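You operate a simulated robot arm through the tools that you are given. There is no shell and no other tool. Be economical: measure what you need, move in short steps, check, and stop when the job is done.

Carry out the task below with a simulated robot arm. There is one attempt and no reset: what you move stays moved.

TASK
Crank the black bobbin full and shut it in the bobbin box.
Fine: seat it in the winder's cup, clutch to Wind, crank till Full lights, clutch Free before lifting; lid back on; box, cones, other bobbins untouched.

It is judged by the outcome, as a careful person would: the job done as asked, and still so three seconds after it is handed in. It fails if anything else is knocked over, pushed out of place, dropped, spilled or broken. Lids that push on must go on centred and level and be pressed home; caps that screw on are set level and turned clockwise until they are tight.

THE ROBOT
A 7-joint arm with a two-finger parallel gripper, fixed in place. Base frame: the origin is at the foot of the arm, x ahead of it, y to its left, z up; the work surface is at about z = 800. Units: mm, degrees, N and s.
With the tool pointing down near the work surface it reaches from about 240 to 680 mm from the base axis. Its first joint turns from -66.0 to 66.0 degrees. Payload 2.4 kg.
The tool frame sits at the grasp point between the pads (the TCP): z along the fingers, y along the line on which they close. The tips reach 30 mm beyond it. Largest opening 94 mm; finger width 28, thickness 10; the body of the gripper, 50 by 96 mm, starts 55 mm behind the TCP.
Orientation is told as [roll, pitch, yaw] about the base's x, y, z axes, in that order, counted from this pose: with the fingers straight down and closing along the base's y, the tool's x points along the base's -x, its y along +y and its z along -z.

THE INTERFACE
- The arm moves only by the tool send_rows. Its argument "motion" is a list that holds one entry, the list of rows, each a list of 7 numbers: the shift along the tool's x, y, z in units of 50 mm (1.0 is 50 mm), then the turn, a rotation vector about the tool's x, y, z in units of 4 degrees (1.0 is 4 degrees), then the finger opening in mm, from 0 to 94. In form: [[[dx, dy, dz, rx, ry, rz, jaw], ...]]. A call has 1 to 10 rows; each row shifts and turns the commanded pose from where the row before left it, along the tool's axes as they then stand. A call with a number of a shift or a turn outside -1 to 1 is refused whole. Each row takes 0.2 s and may step no farther than 50 mm and 8.6 degrees from the row before; otherwise, or with a gripper value out of range, the whole call is refused. Where a pose cannot be reached the arm comes as near as it can. A force on the tool above 40 N (or 10 N above the force at the start of the call, whichever is more), or a blocked arm, ends the call early, and 0.2 s more pass. Each finger travels about 153 mm/s and halts on what it meets, pressing with about 25 N; the grip force reading is that of the motor and also rises with nothing between the fingers. The clock runs only during rows and for 0.2 s after the last one: add rows that do not move to give the fingers time. It gives the time, the measured TCP pose, the force on the tool (base axes), the opening and the grip force at its end, in the units of the frame above (readings bear some noise), with the torque about the TCP (base axes, N m) and any sound that the robot's microphone picked up, and new pictures: "pictures" is both (left out), scene, wrist or none.
- Cameras (640 x 400 px; columns grow to the right, rows downward): "scene" is fixed at [49.6, 488.2, 1439.4]; the picture's right is [-0.61, -0.79, 0.00], its down [-0.49, 0.38, -0.79] and it looks along [0.62, -0.48, -0.62] (base axes); focal length 333 px, centre (320, 200). "wrist" rides on the gripper at [76, 14, -102] in the tool frame; the picture's right is [-0.18, 0.98, 0.00], its down [-0.75, -0.14, -0.64] and it looks along [-0.63, -0.12, 0.77] (tool axes); focal length 243 px, centre (320, 200). There is no depth. A picture from a camera that has moved, and an enlarged one, comes with that camera's place and axes in the base frame and with its lens.
- close_up(camera, box): a new picture of the part [left, top, right, bottom] of that camera's present view, enlarged. It takes no simulated time.
- sign_off(): hands the job in; it is judged then, once.

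Go step by step. Nothing tells you positions but the pictures and the camera data: compare them with the known pose of the tool, close in by small moves and look again before you grip or let go. The budget is 120 turns and 200 pictures, counting those below and the enlarged ones. Unless the task says otherwise, let go and move clear before handing in, and close with one line.

The tools are called after "Emit:" as a command line: name --argument value ..., lists and objects as JSON in quotes. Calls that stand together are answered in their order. send_rows: Moves the arm, as the interface text tells. Its arguments: {"type":"object","properties":{"motion":{"type":"array","items":{"type":"array","items":{"type":"array","items":{"type":"number"}}}},"pictures":{"type":"string","enum":["both","scene","wrist","none"]}},"required":["motion"]} The other tools are called the same way: close_up (camera, box) takes an enlarged picture of a part of a camera's view; sign_off () hands the job in.

At the start:

```text
time_s: 0.0
tool_pos: [403.0, -1.8, 1185.8]
tool_rot: [-0.1, 0.0, 0.1]
contact_force: [-0.1, 0.1, 0.5]
moment: [-0.01, -0.01, -0.01]
finger_gap: 94.0
grasp_force: 0.2
```

scene: 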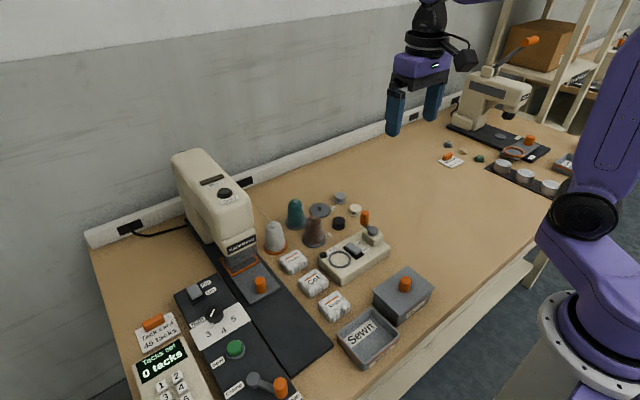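
wrist: 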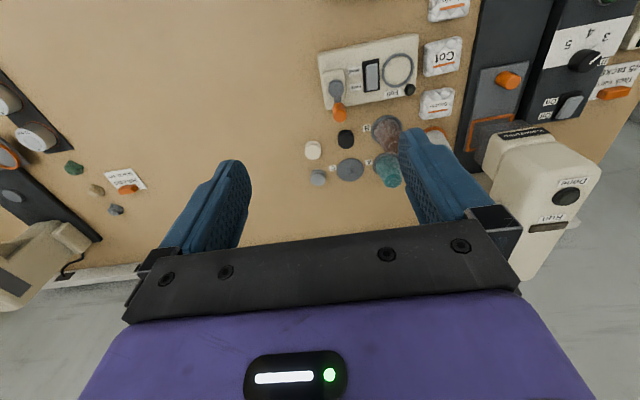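

I see the winder (cream box with crank, clutch and cup), three small bobbins (white, black, grey) beside the cones, and the grey lidded box with an orange knob. First I'll take enlarged views.

Emit:
close_up --camera "scene" --box '[260, 180, 420, 280]'

Emit:
close_up --camera "wrist" --box '[300, 20, 460, 120]'

Emit:
close_up --camera "scene" --box '[320, 240, 480, 340]'

Emit:
close_up --camera "wrist" --box '[290, 110, 450, 210]'

```text
4.00 times, centred on (340, 230) of scene
camera zoom: at [49.6, 488.2, 1439.4], right [-0.61, -0.79, 0.0], down [-0.49, 0.38, -0.79], along [0.62, -0.48, -0.62], focal length 1333 px, centre (240, 80)
```

zoom: 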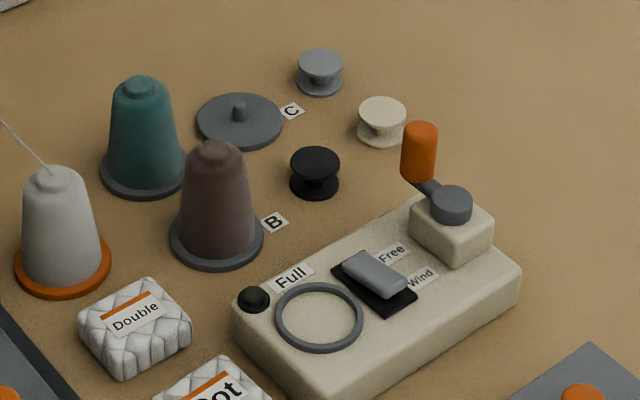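

```text
4.00 times, centred on (380, 70) of wrist
camera zoom: at [327.9, 13.5, 1290.0], right [0.18, 0.98, 0.0], down [0.75, -0.14, 0.64], along [0.63, -0.12, -0.77], focal length 970 px, centre (80, 720)
```

zoom: 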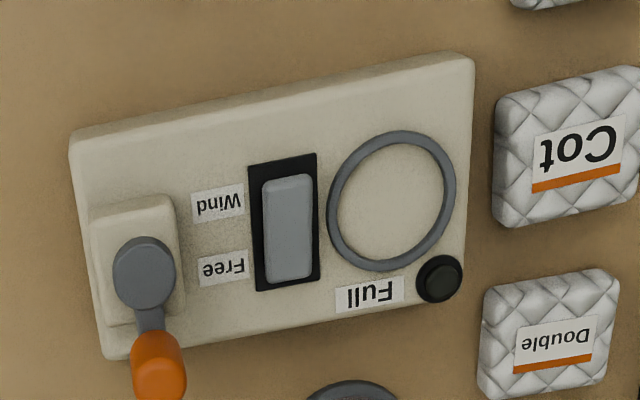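

```text
4.00 times, centred on (400, 290) of scene
camera zoom: at [49.6, 488.2, 1439.4], right [-0.61, -0.79, 0.0], down [-0.49, 0.38, -0.79], along [0.62, -0.48, -0.62], focal length 1333 px, centre (0, -160)
```

zoom: 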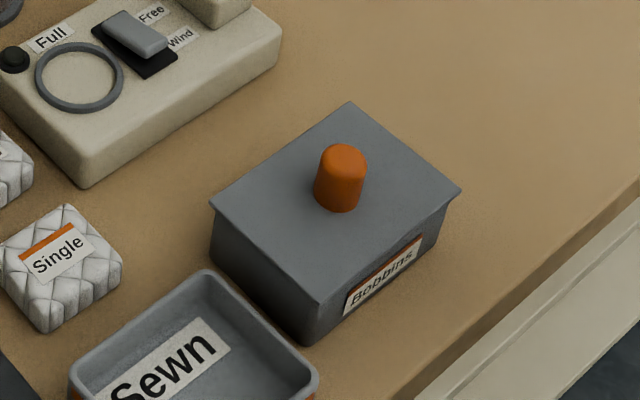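

```text
4.00 times, centred on (370, 160) of wrist
camera zoom: at [327.9, 13.5, 1290.0], right [0.18, 0.98, 0.0], down [0.75, -0.14, 0.64], along [0.63, -0.12, -0.77], focal length 970 px, centre (120, 360)
```

zoom: 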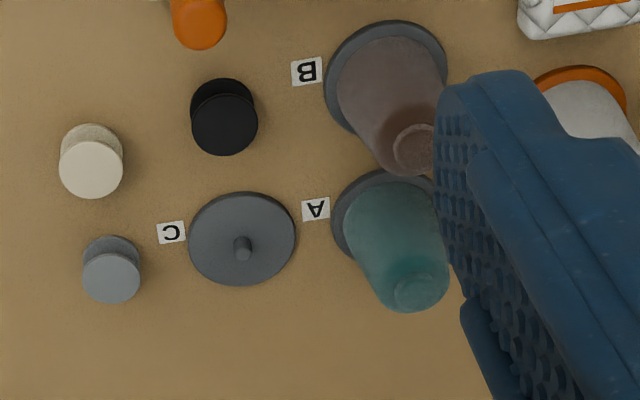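

The black bobbin sits near (562, 25), the winder's cup near (442, 123) and the crank hub near (443, 18). I'll move in for a closer look at the winder.

Emit:
send_rows --motion '[[[0.372, 0.412, 0.75, 0, 0, 0, 94], [0.372, 0.412, 0.75, 0, 0, 0, 94], [0.372, 0.412, 0.75, 0, 0, 0, 94], [0.372, 0.412, 0.75, 0, 0, 0, 94], [0.372, 0.412, 0.75, 0, 0, 0, 94]]]' --pictures "wrist"

```text
time_s: 1.2
tool_pos: [308.3, 101.7, 999.1]
tool_rot: [0.0, 0.0, 0.0]
contact_force: [1.2, 0.9, 0.1]
moment: [-0.05, 0.02, -0.02]
finger_gap: 93.9
grasp_force: 0.2
camera wrist: at [233.1, 117.7, 1101.9], right [0.18, 0.98, 0.0], down [0.75, -0.14, 0.64], along [0.63, -0.12, -0.77], focal length 243 px, centre (320, 200)
```

wrist: 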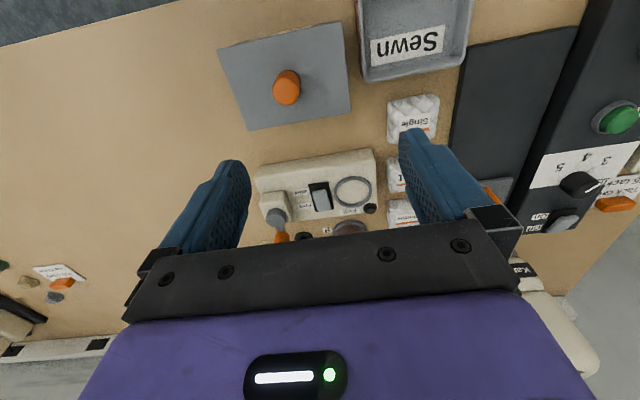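

The box, clutch and cup are all in view between the fingers. I'll enlarge them to fix their positions.

Emit:
close_up --camera "wrist" --box '[240, 140, 400, 240]'

Emit:
close_up --camera "wrist" --box '[200, 10, 392, 130]'

```text
4.00 times, centred on (320, 190) of wrist
camera zoom: at [233.1, 117.7, 1101.9], right [0.18, 0.98, 0.0], down [0.75, -0.14, 0.64], along [0.63, -0.12, -0.77], focal length 970 px, centre (320, 240)
```

zoom: 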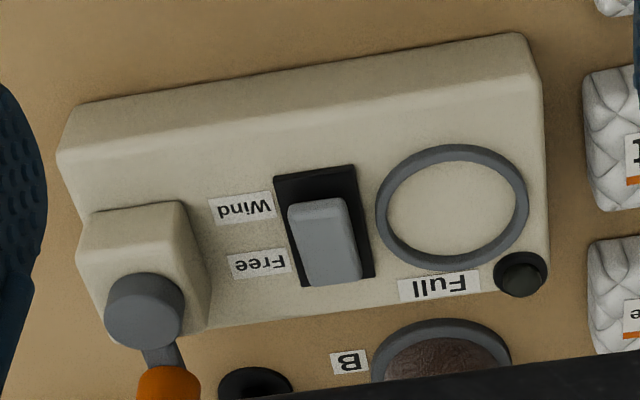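

```text
3.33 times, centred on (296, 70) of wrist
camera zoom: at [233.1, 117.7, 1101.9], right [0.18, 0.98, 0.0], down [0.75, -0.14, 0.64], along [0.63, -0.12, -0.77], focal length 809 px, centre (400, 633)
```

zoom: 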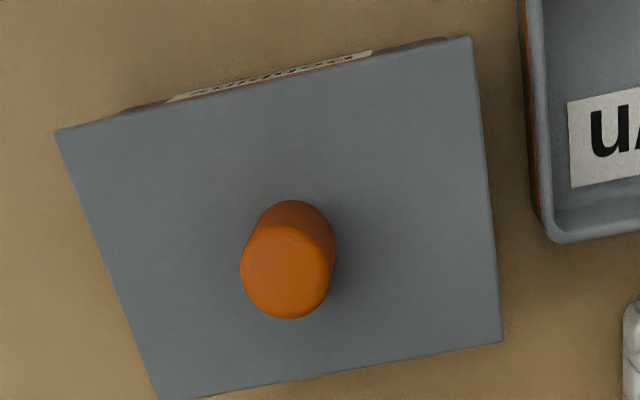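

Measured so far: lid centre about (290.5, 76), plate at z 848, knob top at z 876. The cup is about (441, 124), and the clutch is a slider sitting at its Free (+x) end. I'm now moving above the black bobbin.

Emit:
send_rows --motion '[[[-0.847, -0.256, 0, 0, 0, 0, 60], [-0.847, -0.256, 0, 0, 0, 0, 60], [-0.847, -0.256, 0, 0, 0, 0, 60], [-0.847, -0.256, 0, 0, 0, 0, 60], [-0.847, -0.256, 0, 0, 0, 0, 60], [-0.847, -0.256, 0, 0, 0, 0, 60], [0, 0, 0.85, 0, 0, 0, 60], [0, 0, 0.85, 0, 0, 0, 60], [0, 0, 0, 0, 0, 0, 60]]]'

```text
time_s: 3.2
tool_pos: [563.3, 22.9, 913.2]
tool_rot: [0.0, 0.0, 0.0]
contact_force: [0.5, 0.0, -0.6]
moment: [0.02, -0.02, 0.0]
finger_gap: 59.9
grasp_force: 0.1
camera wrist: at [488.5, 37.9, 1016.2], right [0.18, 0.98, 0.0], down [0.75, -0.14, 0.64], along [0.63, -0.12, -0.77], focal length 243 px, centre (320, 200)
```

scene: 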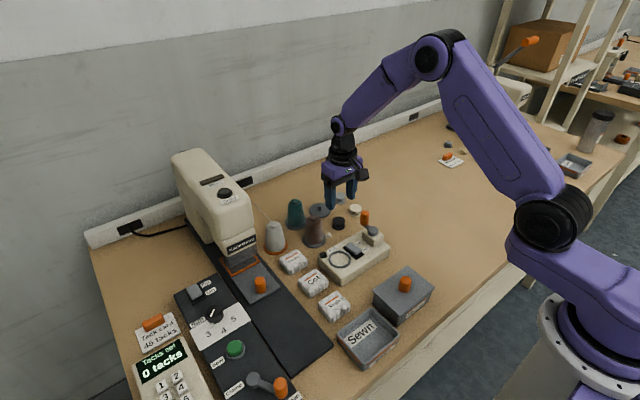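
wrist: 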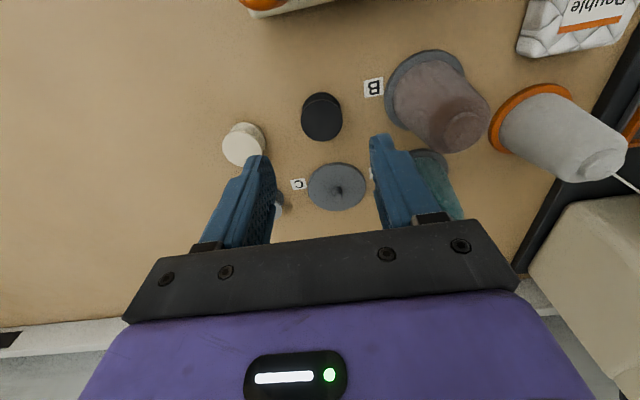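

Emit:
close_up --camera "wrist" --box '[272, 75, 368, 135]'

Emit:
close_up --camera "scene" --box '[300, 170, 396, 230]'

```text
6.67 times, centred on (320, 105) of wrist
camera zoom: at [488.5, 37.9, 1016.2], right [0.18, 0.98, 0.0], down [0.75, -0.14, 0.64], along [0.63, -0.12, -0.77], focal length 1618 px, centre (320, 833)
```

zoom: 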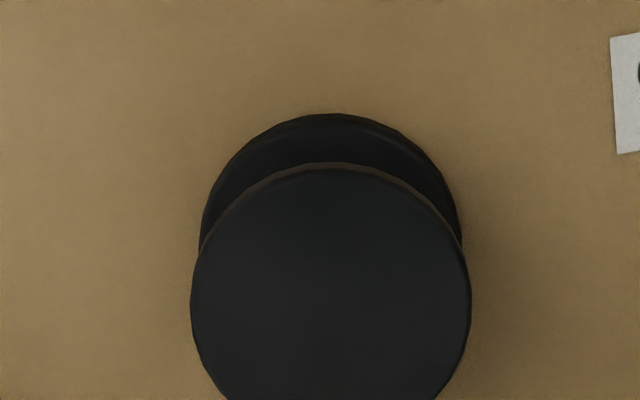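

```text
6.67 times, centred on (348, 200) of scene
camera zoom: at [49.6, 488.2, 1439.4], right [-0.61, -0.79, 0.0], down [-0.49, 0.38, -0.79], along [0.62, -0.48, -0.62], focal length 2222 px, centre (133, 200)
```

zoom: 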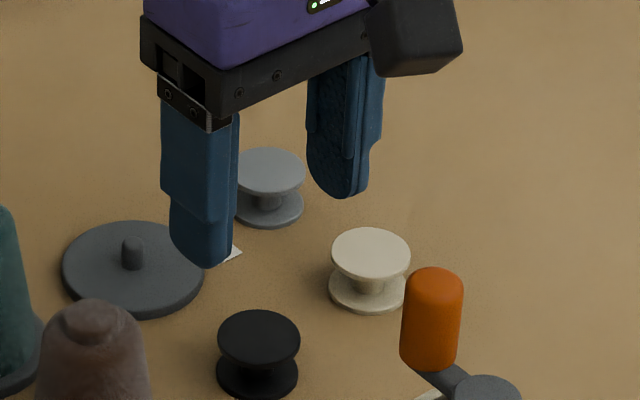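

The bobbin's top centre is at about (564, 25), with a diameter near 34.5. I'll descend with the tips about 10 mm above the table and grip the upper flange only, so the fingers clear the cup ring later.

Emit:
send_rows --motion '[[[-0.02, 0.05, 0.73, 0, 0, 0, 60], [0, 0, 0.7, 0, 0, 0, 60], [0, 0, 0, 0, 0, 0, 60], [0, 0, 0, 0, 0, 0, 30], [0, 0, 0, 0, 0, 0, 30]]]'

```text
time_s: 4.4
tool_pos: [564.1, 25.8, 840.6]
tool_rot: [0.0, 0.0, 0.0]
contact_force: [0.0, 0.2, 0.3]
moment: [-0.02, -0.01, -0.03]
finger_gap: 31.2
grasp_force: 25.1
camera wrist: at [488.8, 40.7, 944.5], right [0.18, 0.98, 0.0], down [0.75, -0.14, 0.64], along [0.63, -0.12, -0.77], focal length 243 px, centre (320, 200)
```

scene: 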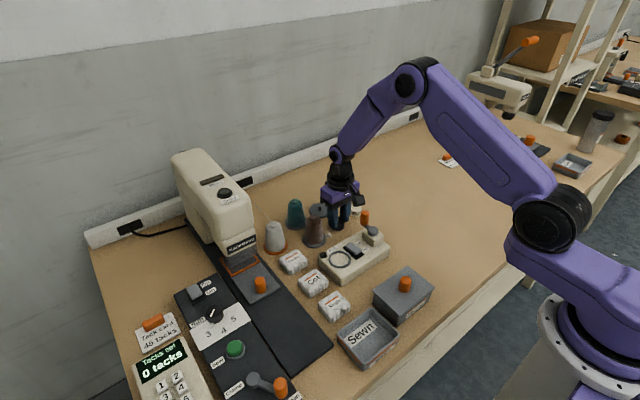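
wrist: 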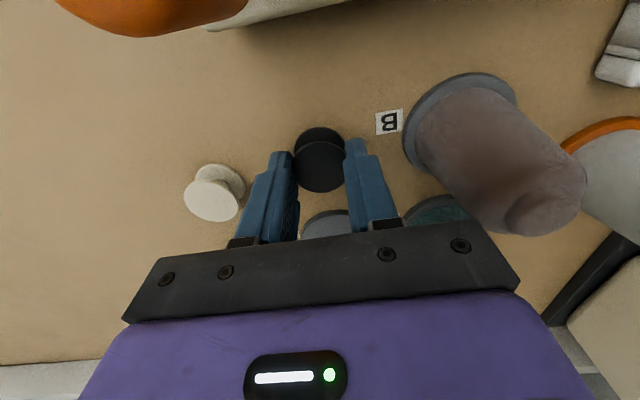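

Emit:
close_up --camera "wrist" --box '[256, 110, 384, 190]'

Emit:
close_up --camera "scene" --box '[308, 190, 372, 230]'

```text
5.00 times, centred on (320, 150) of wrist
camera zoom: at [488.8, 40.7, 944.5], right [0.18, 0.98, 0.0], down [0.75, -0.14, 0.64], along [0.63, -0.12, -0.77], focal length 1213 px, centre (320, 450)
```

zoom: 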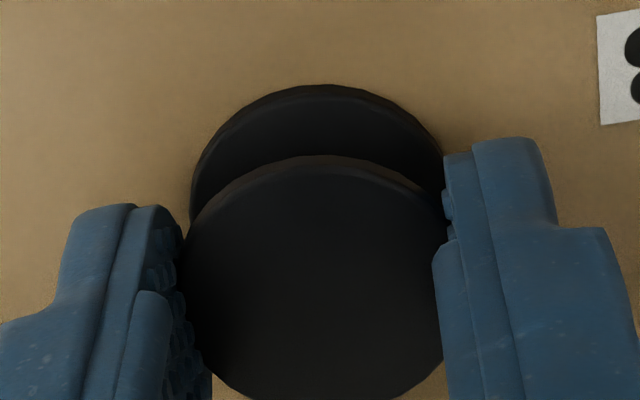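

```text
10.00 times, centred on (340, 210) of scene
camera zoom: at [49.6, 488.2, 1439.4], right [-0.61, -0.79, 0.0], down [-0.49, 0.38, -0.79], along [0.62, -0.48, -0.62], focal length 3333 px, centre (120, 100)
```

zoom: 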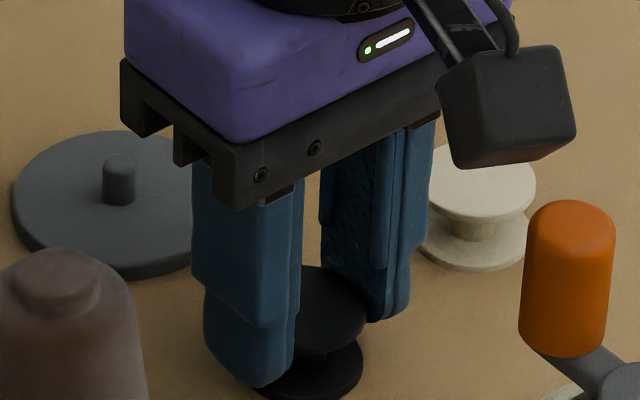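

Gripped and centred. I'll lift and carry it over to the cup, then look.

Emit:
send_rows --motion '[[[0, 0, -0.6, 0, 0, 0, 28], [0, 0, -0.8, 0, 0, 0, 28], [0, 0, -0.8, 0, 0, 0, 28], [0.615, 0.49, 0, 0, 0, 0, 28], [0.615, 0.49, 0, 0, 0, 0, 28], [0.615, 0.49, 0, 0, 0, 0, 28], [0.615, 0.49, 0, 0, 0, 0, 28], [0, 0, 0.6, 0, 0, 0, 28], [0, 0, 0, 0, 0, 0, 28]]]'

Emit:
close_up --camera "wrist" --box '[240, 80, 400, 180]'

Emit:
close_up --camera "scene" --box '[296, 190, 408, 260]'

```text
time_s: 6.4
tool_pos: [442.5, 123.8, 919.9]
tool_rot: [0.0, 0.0, 0.1]
contact_force: [0.3, 0.0, -1.0]
moment: [0.0, 0.01, 0.02]
finger_gap: 31.3
grasp_force: 25.0
camera wrist: at [367.6, 139.1, 1024.7], right [0.18, 0.98, 0.0], down [0.75, -0.14, 0.64], along [0.63, -0.12, -0.77], focal length 243 px, centre (320, 200)
```

scene: 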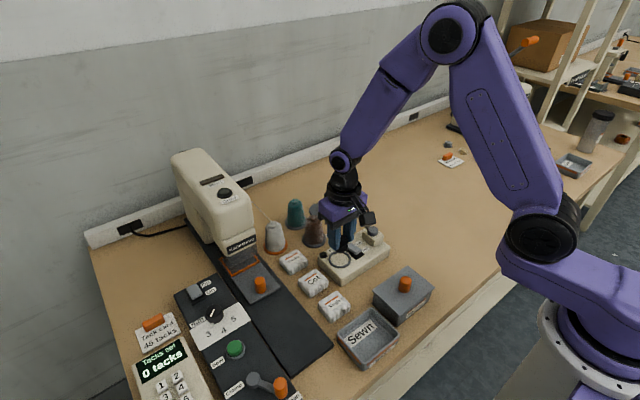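
wrist: 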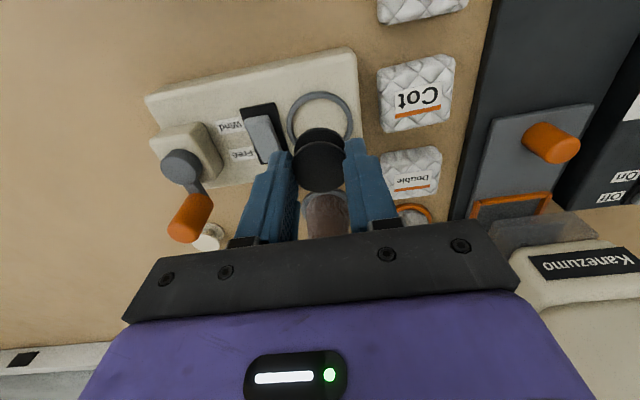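

```text
4.00 times, centred on (320, 130) of wrist
camera zoom: at [367.6, 139.1, 1024.7], right [0.18, 0.98, 0.0], down [0.75, -0.14, 0.64], along [0.63, -0.12, -0.77], focal length 970 px, centre (320, 480)
```

zoom: 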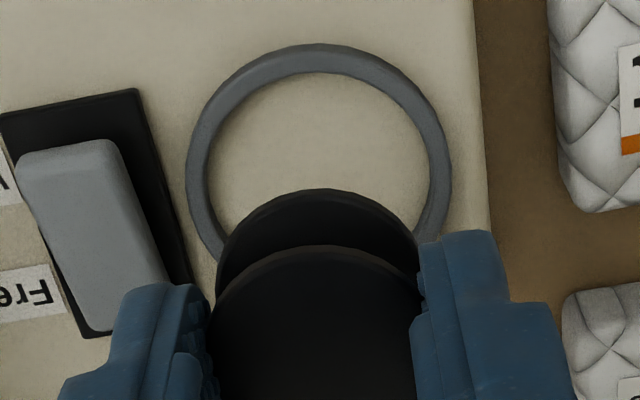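

```text
5.71 times, centred on (352, 225) of scene
camera zoom: at [49.6, 488.2, 1439.4], right [-0.61, -0.79, 0.0], down [-0.49, 0.38, -0.79], along [0.62, -0.48, -0.62], focal length 1905 px, centre (137, 57)
```

zoom: 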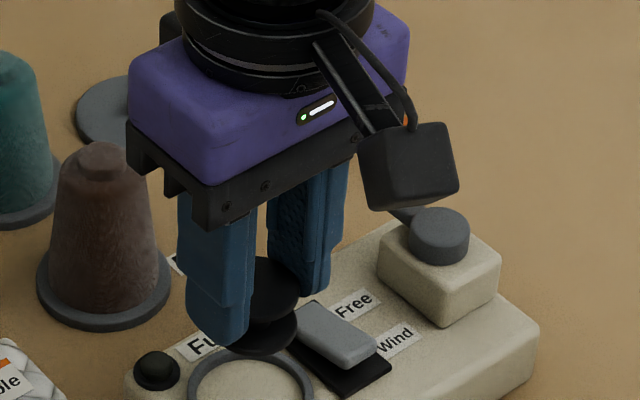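

The bobbin is centred over the cup to about 1 mm, and the ring leaves about 4–5 mm of play. I'll lower most of the way and look.

Emit:
send_rows --motion '[[[-0.02, 0.015, 0.4, 0, 0, 0, 28], [0, 0, 0.28, 0, 0, 0, 28], [0, 0, 0, 0, 0, 0, 28]]]' --pictures "none"

Emit:
close_up --camera "wrist" --box '[240, 80, 400, 180]'

Emit:
close_up --camera "scene" --box '[304, 215, 384, 265]'

```text
time_s: 7.2
tool_pos: [443.9, 125.4, 887.0]
tool_rot: [-0.1, 0.1, -0.1]
contact_force: [0.5, 0.5, -0.2]
moment: [0.0, -0.01, -0.03]
finger_gap: 31.2
grasp_force: 24.9
```

```text
4.00 times, centred on (320, 130) of wrist
camera zoom: at [368.0, 141.1, 991.0], right [0.18, 0.98, 0.0], down [0.75, -0.14, 0.64], along [0.63, -0.12, -0.77], focal length 970 px, centre (320, 480)
```

zoom: 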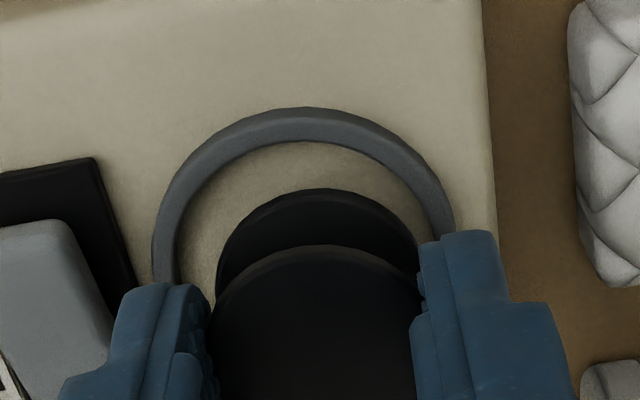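

```text
8.00 times, centred on (344, 240) of scene
camera zoom: at [49.6, 488.2, 1439.4], right [-0.61, -0.79, 0.0], down [-0.49, 0.38, -0.79], along [0.62, -0.48, -0.62], focal length 2666 px, centre (128, -120)
```

zoom: 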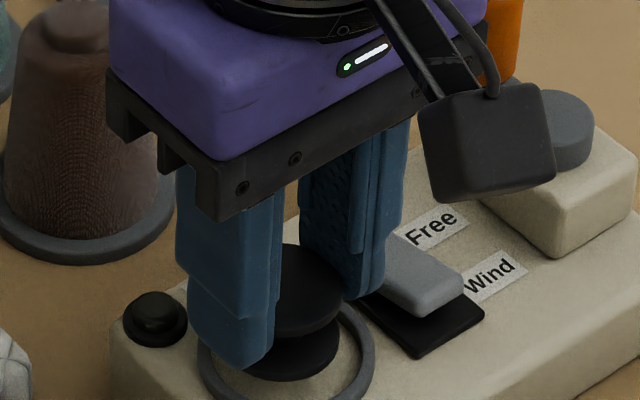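

The bobbin sits about 2 mm too far to +y. I'll correct that and lower in small steps.

Emit:
send_rows --motion '[[[0.01, -0.045, 0, 0, 0, 0, 28], [0, 0, 0.06, 0, 0, 0, 28], [0, 0, 0.04, 0, 0, 0, 28], [0, 0, 0, 0, 0, 0, 28]]]' --pictures "none"

Emit:
close_up --camera "wrist" --box '[240, 80, 400, 180]'

Emit:
close_up --camera "scene" --box '[304, 215, 384, 265]'

```text
time_s: 8.2
tool_pos: [443.2, 124.1, 883.0]
tool_rot: [0.0, 0.1, 0.1]
contact_force: [0.8, -0.4, 0.0]
moment: [-0.02, 0.02, 0.0]
finger_gap: 31.3
grasp_force: 24.7
```

```text
4.00 times, centred on (320, 130) of wrist
camera zoom: at [367.9, 139.3, 987.0], right [0.18, 0.98, 0.0], down [0.75, -0.14, 0.64], along [0.63, -0.12, -0.77], focal length 970 px, centre (320, 480)
```

zoom: 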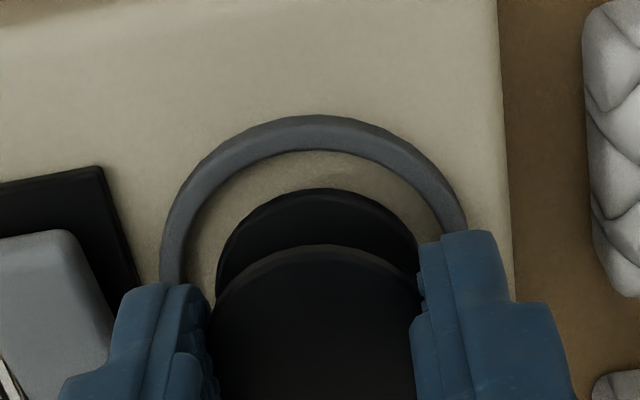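

```text
8.00 times, centred on (344, 240) of scene
camera zoom: at [49.6, 488.2, 1439.4], right [-0.61, -0.79, 0.0], down [-0.49, 0.38, -0.79], along [0.62, -0.48, -0.62], focal length 2666 px, centre (128, -120)
```

zoom: 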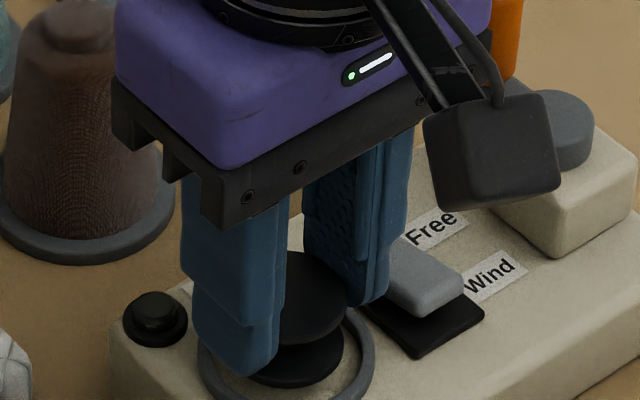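

Emit:
send_rows --motion '[[[0, 0, 0.04, 0, 0, 0, 28], [0, 0, 0.03, 0, 0, 0, 28], [0, 0, 0, 0, 0, 0, 28]]]' --pictures "none"

Emit:
close_up --camera "scene" --box '[320, 235, 368, 265]'

```text
time_s: 9.0
tool_pos: [442.9, 123.1, 880.2]
tool_rot: [0.0, 0.0, 0.0]
contact_force: [-0.3, -0.1, 0.5]
moment: [-0.02, -0.03, 0.01]
finger_gap: 31.3
grasp_force: 25.7
```

```text
13.33 times, centred on (344, 250) of scene
camera zoom: at [49.6, 488.2, 1439.4], right [-0.61, -0.79, 0.0], down [-0.49, 0.38, -0.79], along [0.62, -0.48, -0.62], focal length 4444 px, centre (0, -467)
```

zoom: 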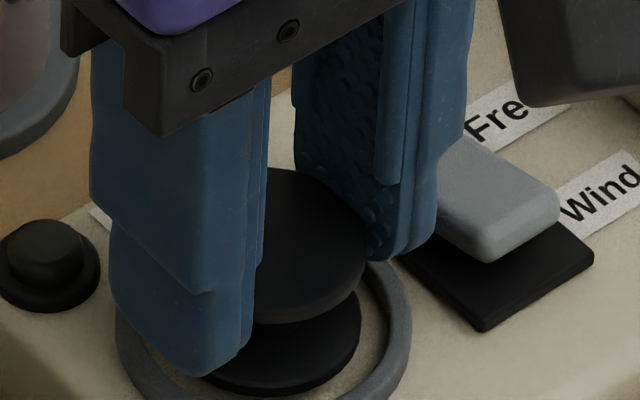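

Emit:
send_rows --motion '[[[0, 0, 0.02, 0, 0, 0, 28], [0, 0, 0.02, 0, 0, 0, 28], [0, 0, 0, 0, 0, 0, 28]]]' --pictures "none"

Emit:
close_up --camera "scene" --box '[320, 235, 368, 265]'

```text
time_s: 9.8
tool_pos: [443.6, 123.6, 878.0]
tool_rot: [0.0, 0.0, 0.0]
contact_force: [0.3, 0.0, 0.1]
moment: [0.03, 0.01, 0.01]
finger_gap: 31.2
grasp_force: 25.0
```

```text
13.33 times, centred on (344, 250) of scene
camera zoom: at [49.6, 488.2, 1439.4], right [-0.61, -0.79, 0.0], down [-0.49, 0.38, -0.79], along [0.62, -0.48, -0.62], focal length 4444 px, centre (0, -467)
```

zoom: 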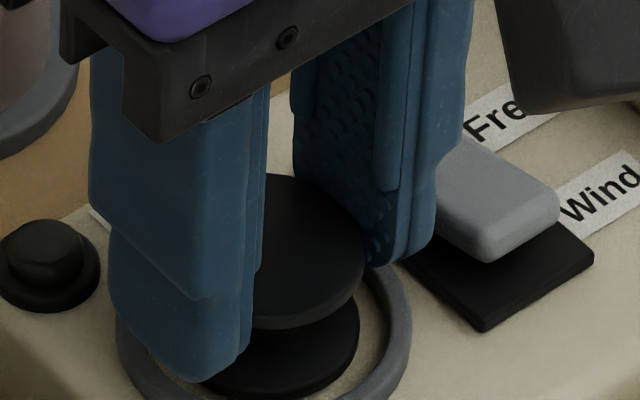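

Emit:
send_rows --motion '[[[0, 0, 0.02, 0, 0, 0, 28], [0, 0, 0.02, 0, 0, 0, 28], [0, 0, 0, 0, 0, 0, 28]]]' --pictures "none"

Emit:
close_up --camera "scene" --box '[320, 235, 368, 265]'

```text
time_s: 10.6
tool_pos: [443.2, 123.3, 875.3]
tool_rot: [0.0, -0.1, 0.0]
contact_force: [-1.8, -3.0, 7.7]
moment: [-0.11, 0.04, 0.02]
finger_gap: 31.2
grasp_force: 24.9
```

```text
13.33 times, centred on (344, 250) of scene
camera zoom: at [49.5, 488.1, 1439.4], right [-0.61, -0.79, 0.0], down [-0.49, 0.38, -0.79], along [0.62, -0.48, -0.62], focal length 4444 px, centre (0, -467)
```

zoom: 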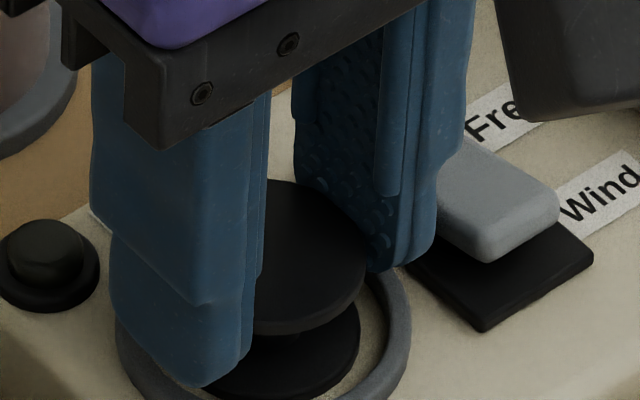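

Contact at 7.7 N, central, so the bobbin is on the cup floor. I'll open just slightly, since the clutch is close by, and raise.

Emit:
send_rows --motion '[[[0, 0, 0, 0, 0, 0, 39], [0, 0, 0, 0, 0, 0, 39], [0, 0, -0.5, 0, 0, 0, 39], [0, 0, -0.6, 0, 0, 0, 39], [0, 0, -0.6, 0, 0, 0, 39]]]'

Emit:
close_up --camera "wrist" --box '[200, 60, 360, 160]'

Emit:
close_up --camera "scene" --box '[308, 210, 388, 260]'

```text
time_s: 11.8
tool_pos: [440.2, 122.8, 961.3]
tool_rot: [-0.1, 0.0, 0.0]
contact_force: [0.0, 0.5, 0.1]
moment: [0.01, 0.03, 0.0]
finger_gap: 39.0
grasp_force: 0.1
camera wrist: at [365.8, 137.8, 1064.3], right [0.18, 0.98, 0.0], down [0.75, -0.14, 0.64], along [0.63, -0.12, -0.77], focal length 243 px, centre (320, 200)
```

scene: 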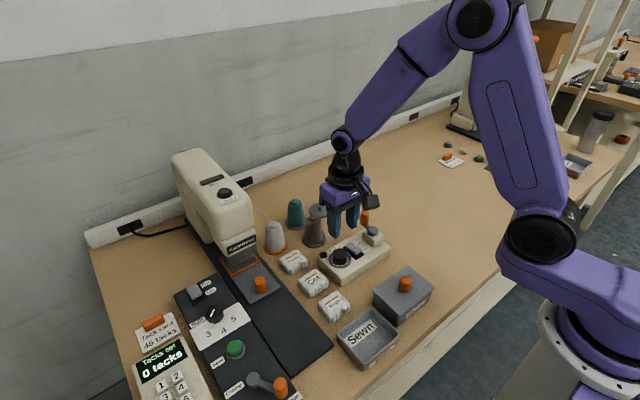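
wrist: 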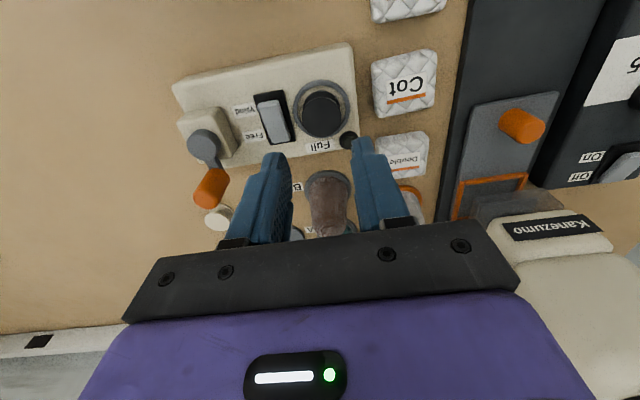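

```text
4.00 times, centred on (280, 110) of wrist
camera zoom: at [365.8, 137.8, 1064.3], right [0.18, 0.98, 0.0], down [0.75, -0.14, 0.64], along [0.63, -0.12, -0.77], focal length 970 px, centre (480, 560)
```

zoom: 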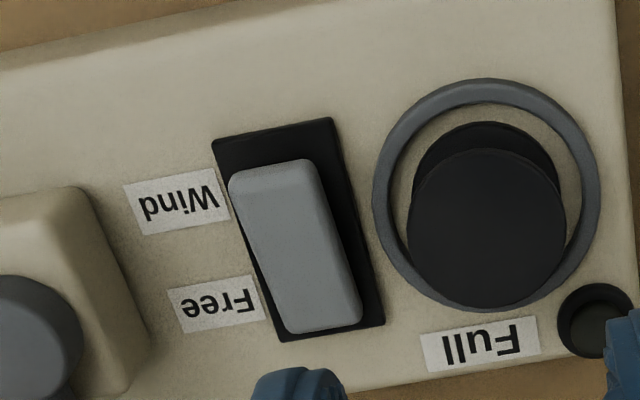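

```text
8.00 times, centred on (348, 235) of scene
camera zoom: at [49.6, 488.2, 1439.4], right [-0.61, -0.79, 0.0], down [-0.49, 0.38, -0.79], along [0.62, -0.48, -0.62], focal length 2666 px, centre (96, -80)
```

zoom: 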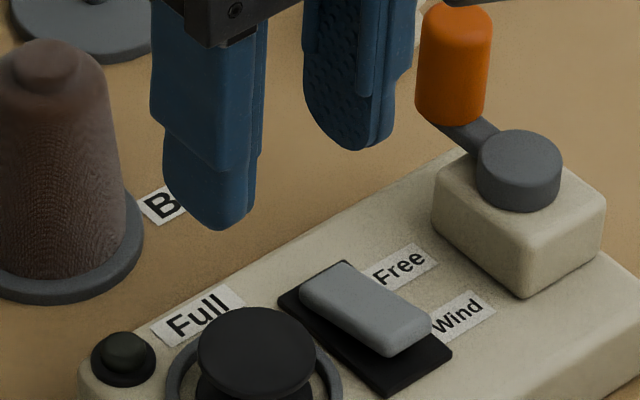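

The bobbin is seated. The clutch turns out to be a rocker: the Free end is pressed down and the Wind end at about (425, 80.5) is raised. With closed fingers I'll go above the Wind end.

Emit:
send_rows --motion '[[[0.38, -0.85, 0, 0, 0, 0, 20], [0, 0, 0, 0, 0, 0, 0], [0, 0, 0.7, 0, 0, 0, 0], [0, 0, 0.6, 0, 0, 0, 0], [0, 0, 0, 0, 0, 0, 0]]]' --pictures "wrist"

Emit:
close_up --camera "scene" --box '[308, 210, 388, 260]'

```text
time_s: 13.0
tool_pos: [421.9, 78.1, 894.5]
tool_rot: [0.1, 0.1, 0.1]
contact_force: [-0.5, -0.7, -0.6]
moment: [-0.02, 0.0, 0.01]
finger_gap: 0.0
grasp_force: 24.7
camera wrist: at [347.1, 95.2, 998.0], right [0.18, 0.98, 0.0], down [0.75, -0.14, 0.64], along [0.63, -0.12, -0.77], focal length 243 px, centre (320, 200)
```

wrist: 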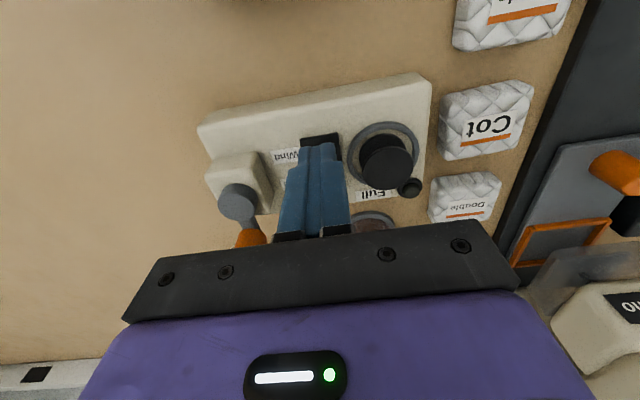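

```text
8.00 times, centred on (348, 235) of scene
camera zoom: at [49.6, 488.2, 1439.4], right [-0.61, -0.79, 0.0], down [-0.49, 0.38, -0.79], along [0.62, -0.48, -0.62], focal length 2666 px, centre (96, -80)
```

zoom: 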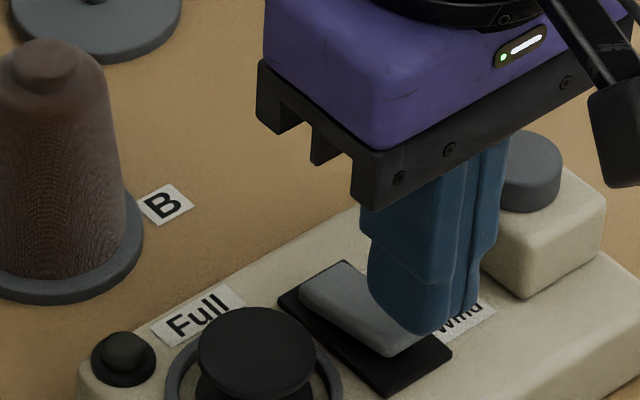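

Emit:
send_rows --motion '[[[-0.03, 0.04, 0.1, 0, 0, 0, 0], [0, 0, 0.1, 0, 0, 0, 0], [0, 0, 0.06, 0, 0, 0, 0], [0, 0, 0.06, 0, 0, 0, 0], [0, 0, 0, 0, 0, 0, 0]]]' --pictures "none"

Emit:
close_up --camera "scene" --box '[308, 210, 388, 260]'

```text
time_s: 14.2
tool_pos: [425.0, 81.2, 879.7]
tool_rot: [0.1, 0.1, 0.0]
contact_force: [-0.2, -0.4, 0.7]
moment: [0.01, -0.02, 0.01]
finger_gap: 0.1
grasp_force: 25.0
```

```text
8.00 times, centred on (348, 235) of scene
camera zoom: at [49.6, 488.2, 1439.4], right [-0.61, -0.79, 0.0], down [-0.49, 0.38, -0.79], along [0.62, -0.48, -0.62], focal length 2666 px, centre (96, -80)
```

zoom: 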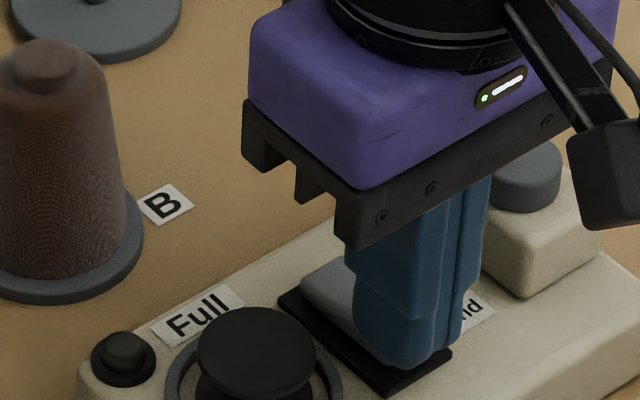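

Emit:
send_rows --motion '[[[0, 0, 0.05, 0, 0, 0, 0], [0, 0, 0.05, 0, 0, 0, 0], [0, 0, 0.05, 0, 0, 0, 0], [0, 0, 0, 0, 0, 0, 0]]]' --pictures "none"

Emit:
close_up --camera "scene" --box '[308, 210, 388, 260]'

```text
time_s: 14.8
tool_pos: [425.4, 82.1, 878.0]
tool_rot: [-0.1, 0.0, 0.1]
contact_force: [-4.7, -1.4, 13.2]
moment: [-0.05, -0.06, -0.14]
finger_gap: 0.0
grasp_force: 24.8
stopped in row 2: the force on the tool passed its limit at 50 N (the readings are from after the stop); the commanded pose is now the measured one
```

```text
8.00 times, centred on (348, 235) of scene
camera zoom: at [49.3, 488.1, 1439.4], right [-0.61, -0.79, 0.0], down [-0.49, 0.38, -0.79], along [0.62, -0.48, -0.62], focal length 2666 px, centre (96, -80)
```

zoom: 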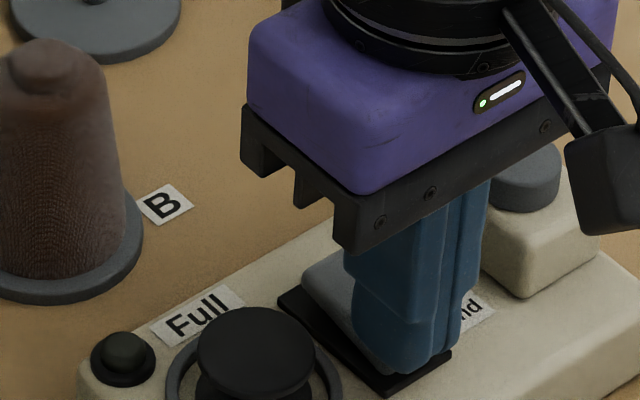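

The rocker did not give at 50 N. I'll back off and look at it closely.

Emit:
send_rows --motion '[[[0, 0, -0.4, 0, 0, 0, 0], [0.6, 0, -0.4, 0, 0, 0, 0], [0.6, 0, 0, 0, 0, 0, 0], [0, 0, 0, 0, 0, 0, 0]]]' --pictures "wrist"

Emit:
close_up --camera "wrist" --box '[256, 120, 384, 200]'

Emit:
close_up --camera "scene" --box '[332, 225, 380, 255]'

```text
time_s: 15.8
tool_pos: [365.0, 81.3, 917.5]
tool_rot: [0.0, -0.1, 0.0]
contact_force: [0.6, 0.5, 0.8]
moment: [0.01, -0.01, 0.01]
finger_gap: 0.0
grasp_force: 25.3
camera wrist: at [289.3, 96.8, 1020.9], right [0.18, 0.98, 0.0], down [0.75, -0.14, 0.64], along [0.63, -0.12, -0.77], focal length 243 px, centre (320, 200)
```

wrist: 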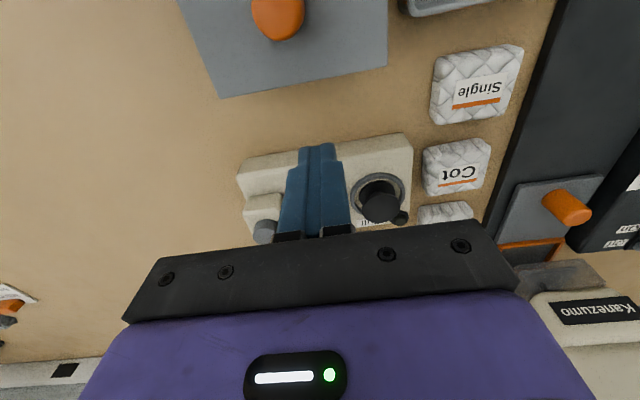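

```text
5.00 times, centred on (320, 160) of wrist
camera zoom: at [289.3, 96.8, 1020.9], right [0.18, 0.98, 0.0], down [0.75, -0.14, 0.64], along [0.63, -0.12, -0.77], focal length 1213 px, centre (320, 400)
```

zoom: 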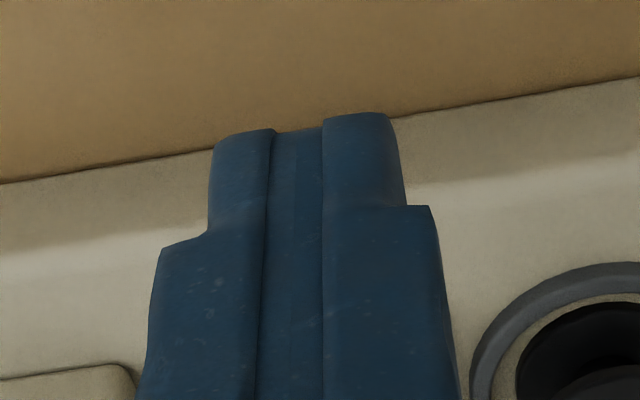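

```text
13.33 times, centred on (356, 240) of scene
camera zoom: at [49.6, 488.2, 1439.4], right [-0.61, -0.79, 0.0], down [-0.49, 0.38, -0.79], along [0.62, -0.48, -0.62], focal length 4444 px, centre (-160, -333)
```

zoom: 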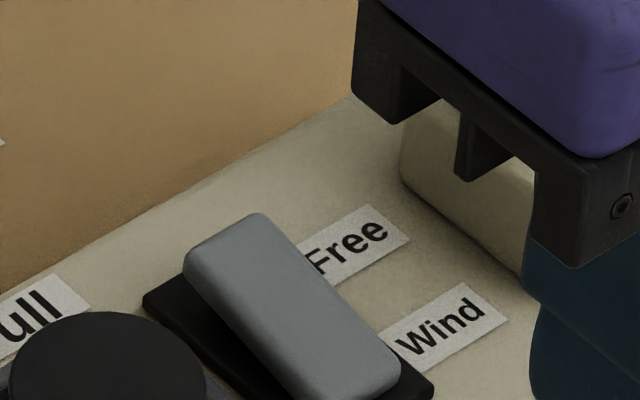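

The rocker did flip: the Wind end is down now and the Free end is raised. Next I'll view the crank from above with the fingers open.

Emit:
send_rows --motion '[[[0, 0, -0.8, 0, 0, 0, 50], [0, -0.4, -0.1, 0, 0, 0, 50], [-0.7, -0.4, 0, 0, 0, 0, 50], [-0.7, -0.4, 0, 0, 0, 0, 50], [-0.7, 0, 0, 0, 0, 0, 50], [0, 0, 0, 0, 0, 0, 50]]]' --pictures "wrist"

Emit:
close_up --camera "wrist" --box '[240, 80, 400, 180]'

Emit:
close_up --camera "scene" --box '[308, 200, 404, 260]'

```text
time_s: 17.2
tool_pos: [470.9, 20.6, 962.3]
tool_rot: [0.0, 0.0, 0.0]
contact_force: [-0.3, -1.0, 0.1]
moment: [0.01, -0.03, -0.05]
finger_gap: 50.0
grasp_force: 0.0
camera wrist: at [394.4, 36.5, 1065.7], right [0.18, 0.98, 0.0], down [0.75, -0.14, 0.64], along [0.63, -0.12, -0.77], focal length 243 px, centre (320, 200)
```

wrist: 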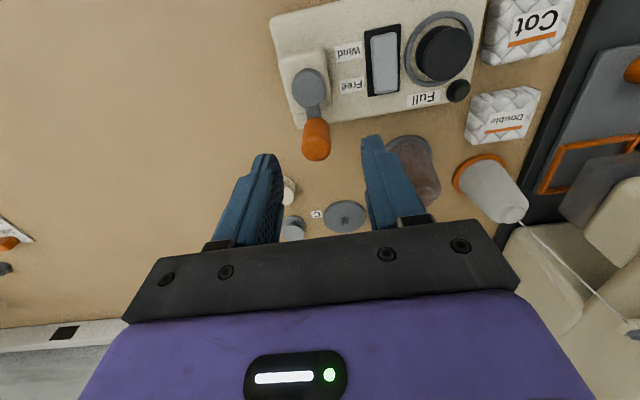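

```text
4.00 times, centred on (320, 130) of wrist
camera zoom: at [394.4, 36.5, 1065.7], right [0.18, 0.98, 0.0], down [0.75, -0.14, 0.64], along [0.63, -0.12, -0.77], focal length 970 px, centre (320, 480)
```

zoom: 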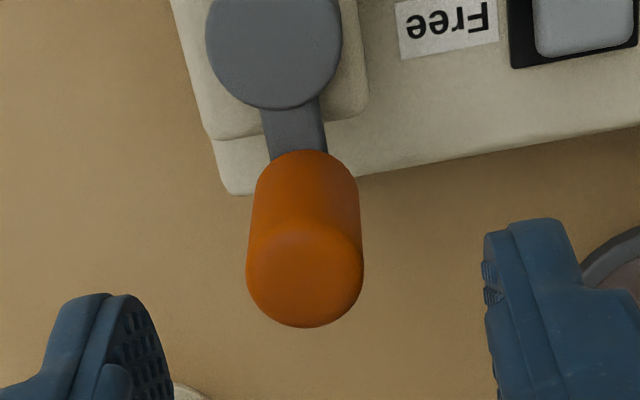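

```text
6.67 times, centred on (356, 230) of scene
camera zoom: at [49.6, 488.1, 1439.4], right [-0.61, -0.79, 0.0], down [-0.49, 0.38, -0.79], along [0.62, -0.48, -0.62], focal length 2222 px, centre (80, 0)
```

zoom: 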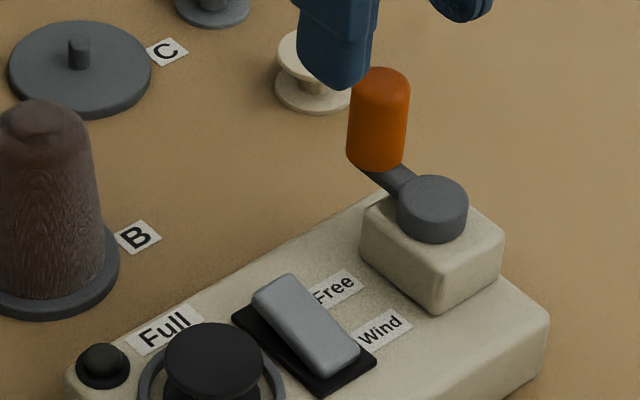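

The crank knob axis is about (472.7, 19.5) with its top at z 913, and the hub is at about (444.5, 18.4), giving a radius of about 28.5. I'll lower and grip the knob.

Emit:
send_rows --motion '[[[-0.04, -0.024, 0.5, 0, 0, 0, 50], [0, 0, 0.46, 0, 0, 0, 50], [0, 0, 0, 0, 0, 0, 50], [0, 0, 0, 0, 0, 0, 14], [0, 0, 0, 0, 0, 0, 14]]]' --pictures "wrist"

Emit:
close_up --camera "scene" --box '[308, 190, 404, 250]'

```text
time_s: 18.4
tool_pos: [472.2, 20.8, 915.4]
tool_rot: [0.0, -0.1, 0.0]
contact_force: [2.0, -0.8, -7.6]
moment: [-0.04, -0.29, 0.04]
finger_gap: 20.8
grasp_force: 46.1
camera wrist: at [396.6, 36.5, 1018.5], right [0.18, 0.98, 0.0], down [0.75, -0.14, 0.64], along [0.63, -0.12, -0.77], focal length 243 px, centre (320, 200)
```

wrist: 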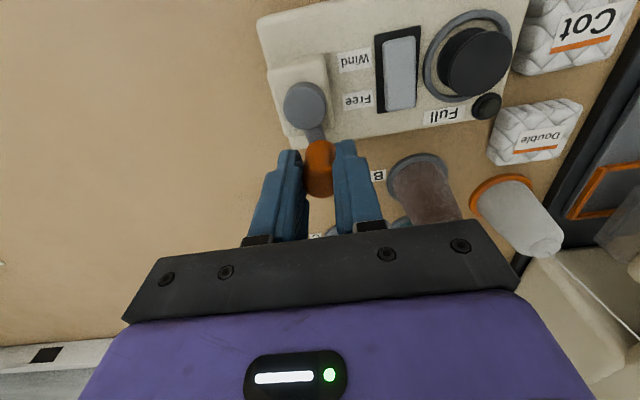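

```text
6.67 times, centred on (356, 220) of scene
camera zoom: at [49.8, 488.2, 1439.4], right [-0.61, -0.79, 0.0], down [-0.49, 0.38, -0.79], along [0.62, -0.48, -0.62], focal length 2222 px, centre (80, 67)
```

zoom: 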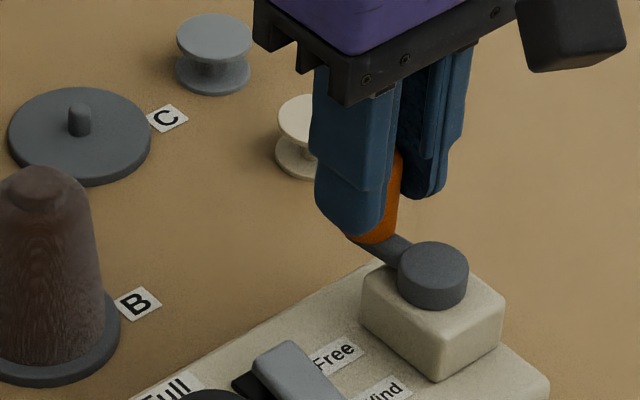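

Knob gripped (20.8 mm wide). I'll test-turn 45° clockwise as seen from above.

Emit:
send_rows --motion '[[[0.0194, -0.1475, 0, 0, 0, 0, 14], [0.0569, -0.1375, 0, 0, 0, 0, 14], [0.0906, -0.118, 0, 0, 0, 0, 14], [0, 0, 0, 0, 0, 0, 14]]]' --pictures "scene"

Emit:
close_up --camera "scene" --box '[308, 190, 404, 250]'

```text
time_s: 19.4
tool_pos: [466.4, -1.4, 915.8]
tool_rot: [0.0, -0.5, -0.1]
contact_force: [21.2, -15.9, -0.1]
moment: [-0.48, 0.16, -0.06]
finger_gap: 20.6
grasp_force: 44.9
```

scene: 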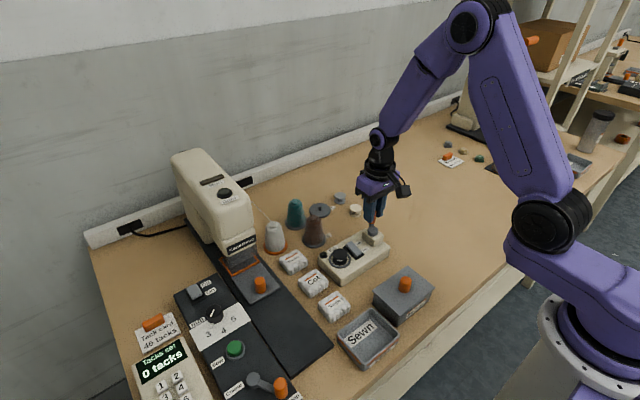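

```text
6.67 times, centred on (356, 220) of scene
camera zoom: at [50.2, 487.7, 1439.5], right [-0.61, -0.79, 0.0], down [-0.49, 0.38, -0.79], along [0.62, -0.48, -0.62], focal length 2222 px, centre (80, 67)
```

zoom: 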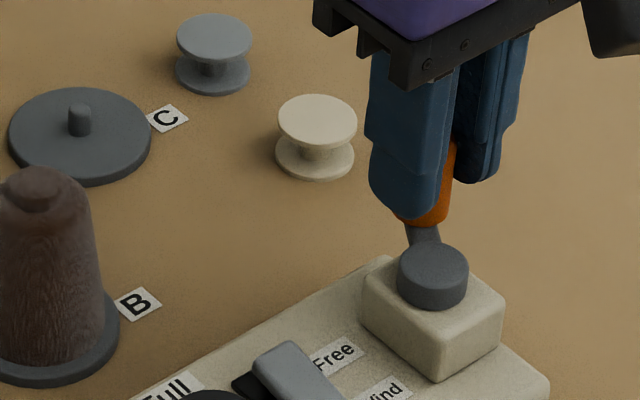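

The crank turns, but the force points outward, so the true radius is nearer 30 mm. I'll correct for that and carry on to 180°.

Emit:
send_rows --motion '[[[0.108, -0.165, 0, 0, 0, 0, 14], [0.196, -0.07, 0, 0, 0, 0, 14], [0.208, 0, 0, 0, 0, 0, 14], [0.196, 0.07, 0, 0, 0, 0, 14]]]' --pictures "none"

Emit:
close_up --camera "scene" --box '[308, 190, 404, 250]'

```text
time_s: 20.3
tool_pos: [434.8, -12.5, 914.5]
tool_rot: [-0.1, 0.4, -0.4]
contact_force: [-0.1, -2.8, 5.7]
moment: [-0.1, 0.14, -0.01]
finger_gap: 20.7
grasp_force: 45.1
stopped in row 4: the force on the tool passed its limit at 43 N (the readings are from after the stop); the commanded pose is now the measured one
```

```text
6.67 times, centred on (356, 220) of scene
camera zoom: at [49.5, 488.1, 1439.4], right [-0.61, -0.79, 0.0], down [-0.49, 0.38, -0.79], along [0.62, -0.48, -0.62], focal length 2222 px, centre (80, 67)
```

zoom: 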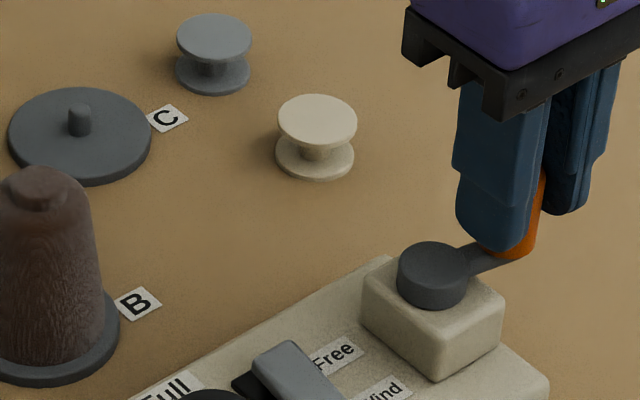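

The three points fit a circle centred at about (442.5, 17.2) with R 30.2. I'll continue clockwise with that.

Emit:
send_rows --motion '[[[0.188, 0.096, 0, 0, 0, 0, 14], [0.15, 0.148, 0, 0, 0, 0, 14], [0.09, 0.188, 0, 0, 0, 0, 14], [0.02, 0.21, 0, 0, 0, 0, 14]]]' --pictures "none"

```text
time_s: 21.3
tool_pos: [409.5, 19.3, 915.5]
tool_rot: [0.0, 0.9, -0.2]
contact_force: [-21.1, 1.9, 23.5]
moment: [0.11, 0.91, -0.01]
finger_gap: 20.6
grasp_force: 45.2
```

The updated fit gives centre (441, 18.2), R 31.5. I'll complete the first turn.

Emit:
send_rows --motion '[[[0.02, 0.188, -0.02, 0, 0, 0, 14], [-0.11, 0.188, 0, 0, 0, 0, 14], [-0.167, 0.142, 0, 0, 0, 0, 14], [-0.205, 0.074, 0, 0, 0, 0, 14], [-0.22, 0, 0, 0, 0, 0, 14], [-0.205, -0.074, 0, 0, 0, 0, 14]]]' --pictures "none"

Emit:
close_up --camera "scene" --box '[308, 200, 404, 260]'

```text
time_s: 22.7
tool_pos: [456.8, 46.0, 915.9]
tool_rot: [-0.1, 0.4, -0.3]
contact_force: [2.4, 5.7, -26.7]
moment: [0.2, 0.47, -0.02]
finger_gap: 21.0
grasp_force: 45.0
```

```text
6.67 times, centred on (356, 230) of scene
camera zoom: at [50.1, 488.3, 1439.3], right [-0.61, -0.79, 0.0], down [-0.49, 0.38, -0.79], along [0.62, -0.48, -0.62], focal length 2222 px, centre (80, 0)
```

zoom: 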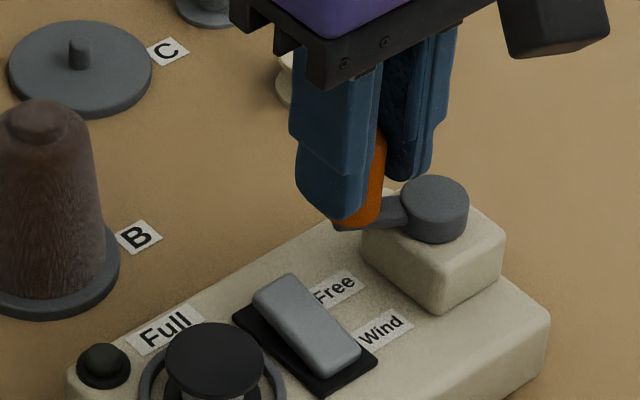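

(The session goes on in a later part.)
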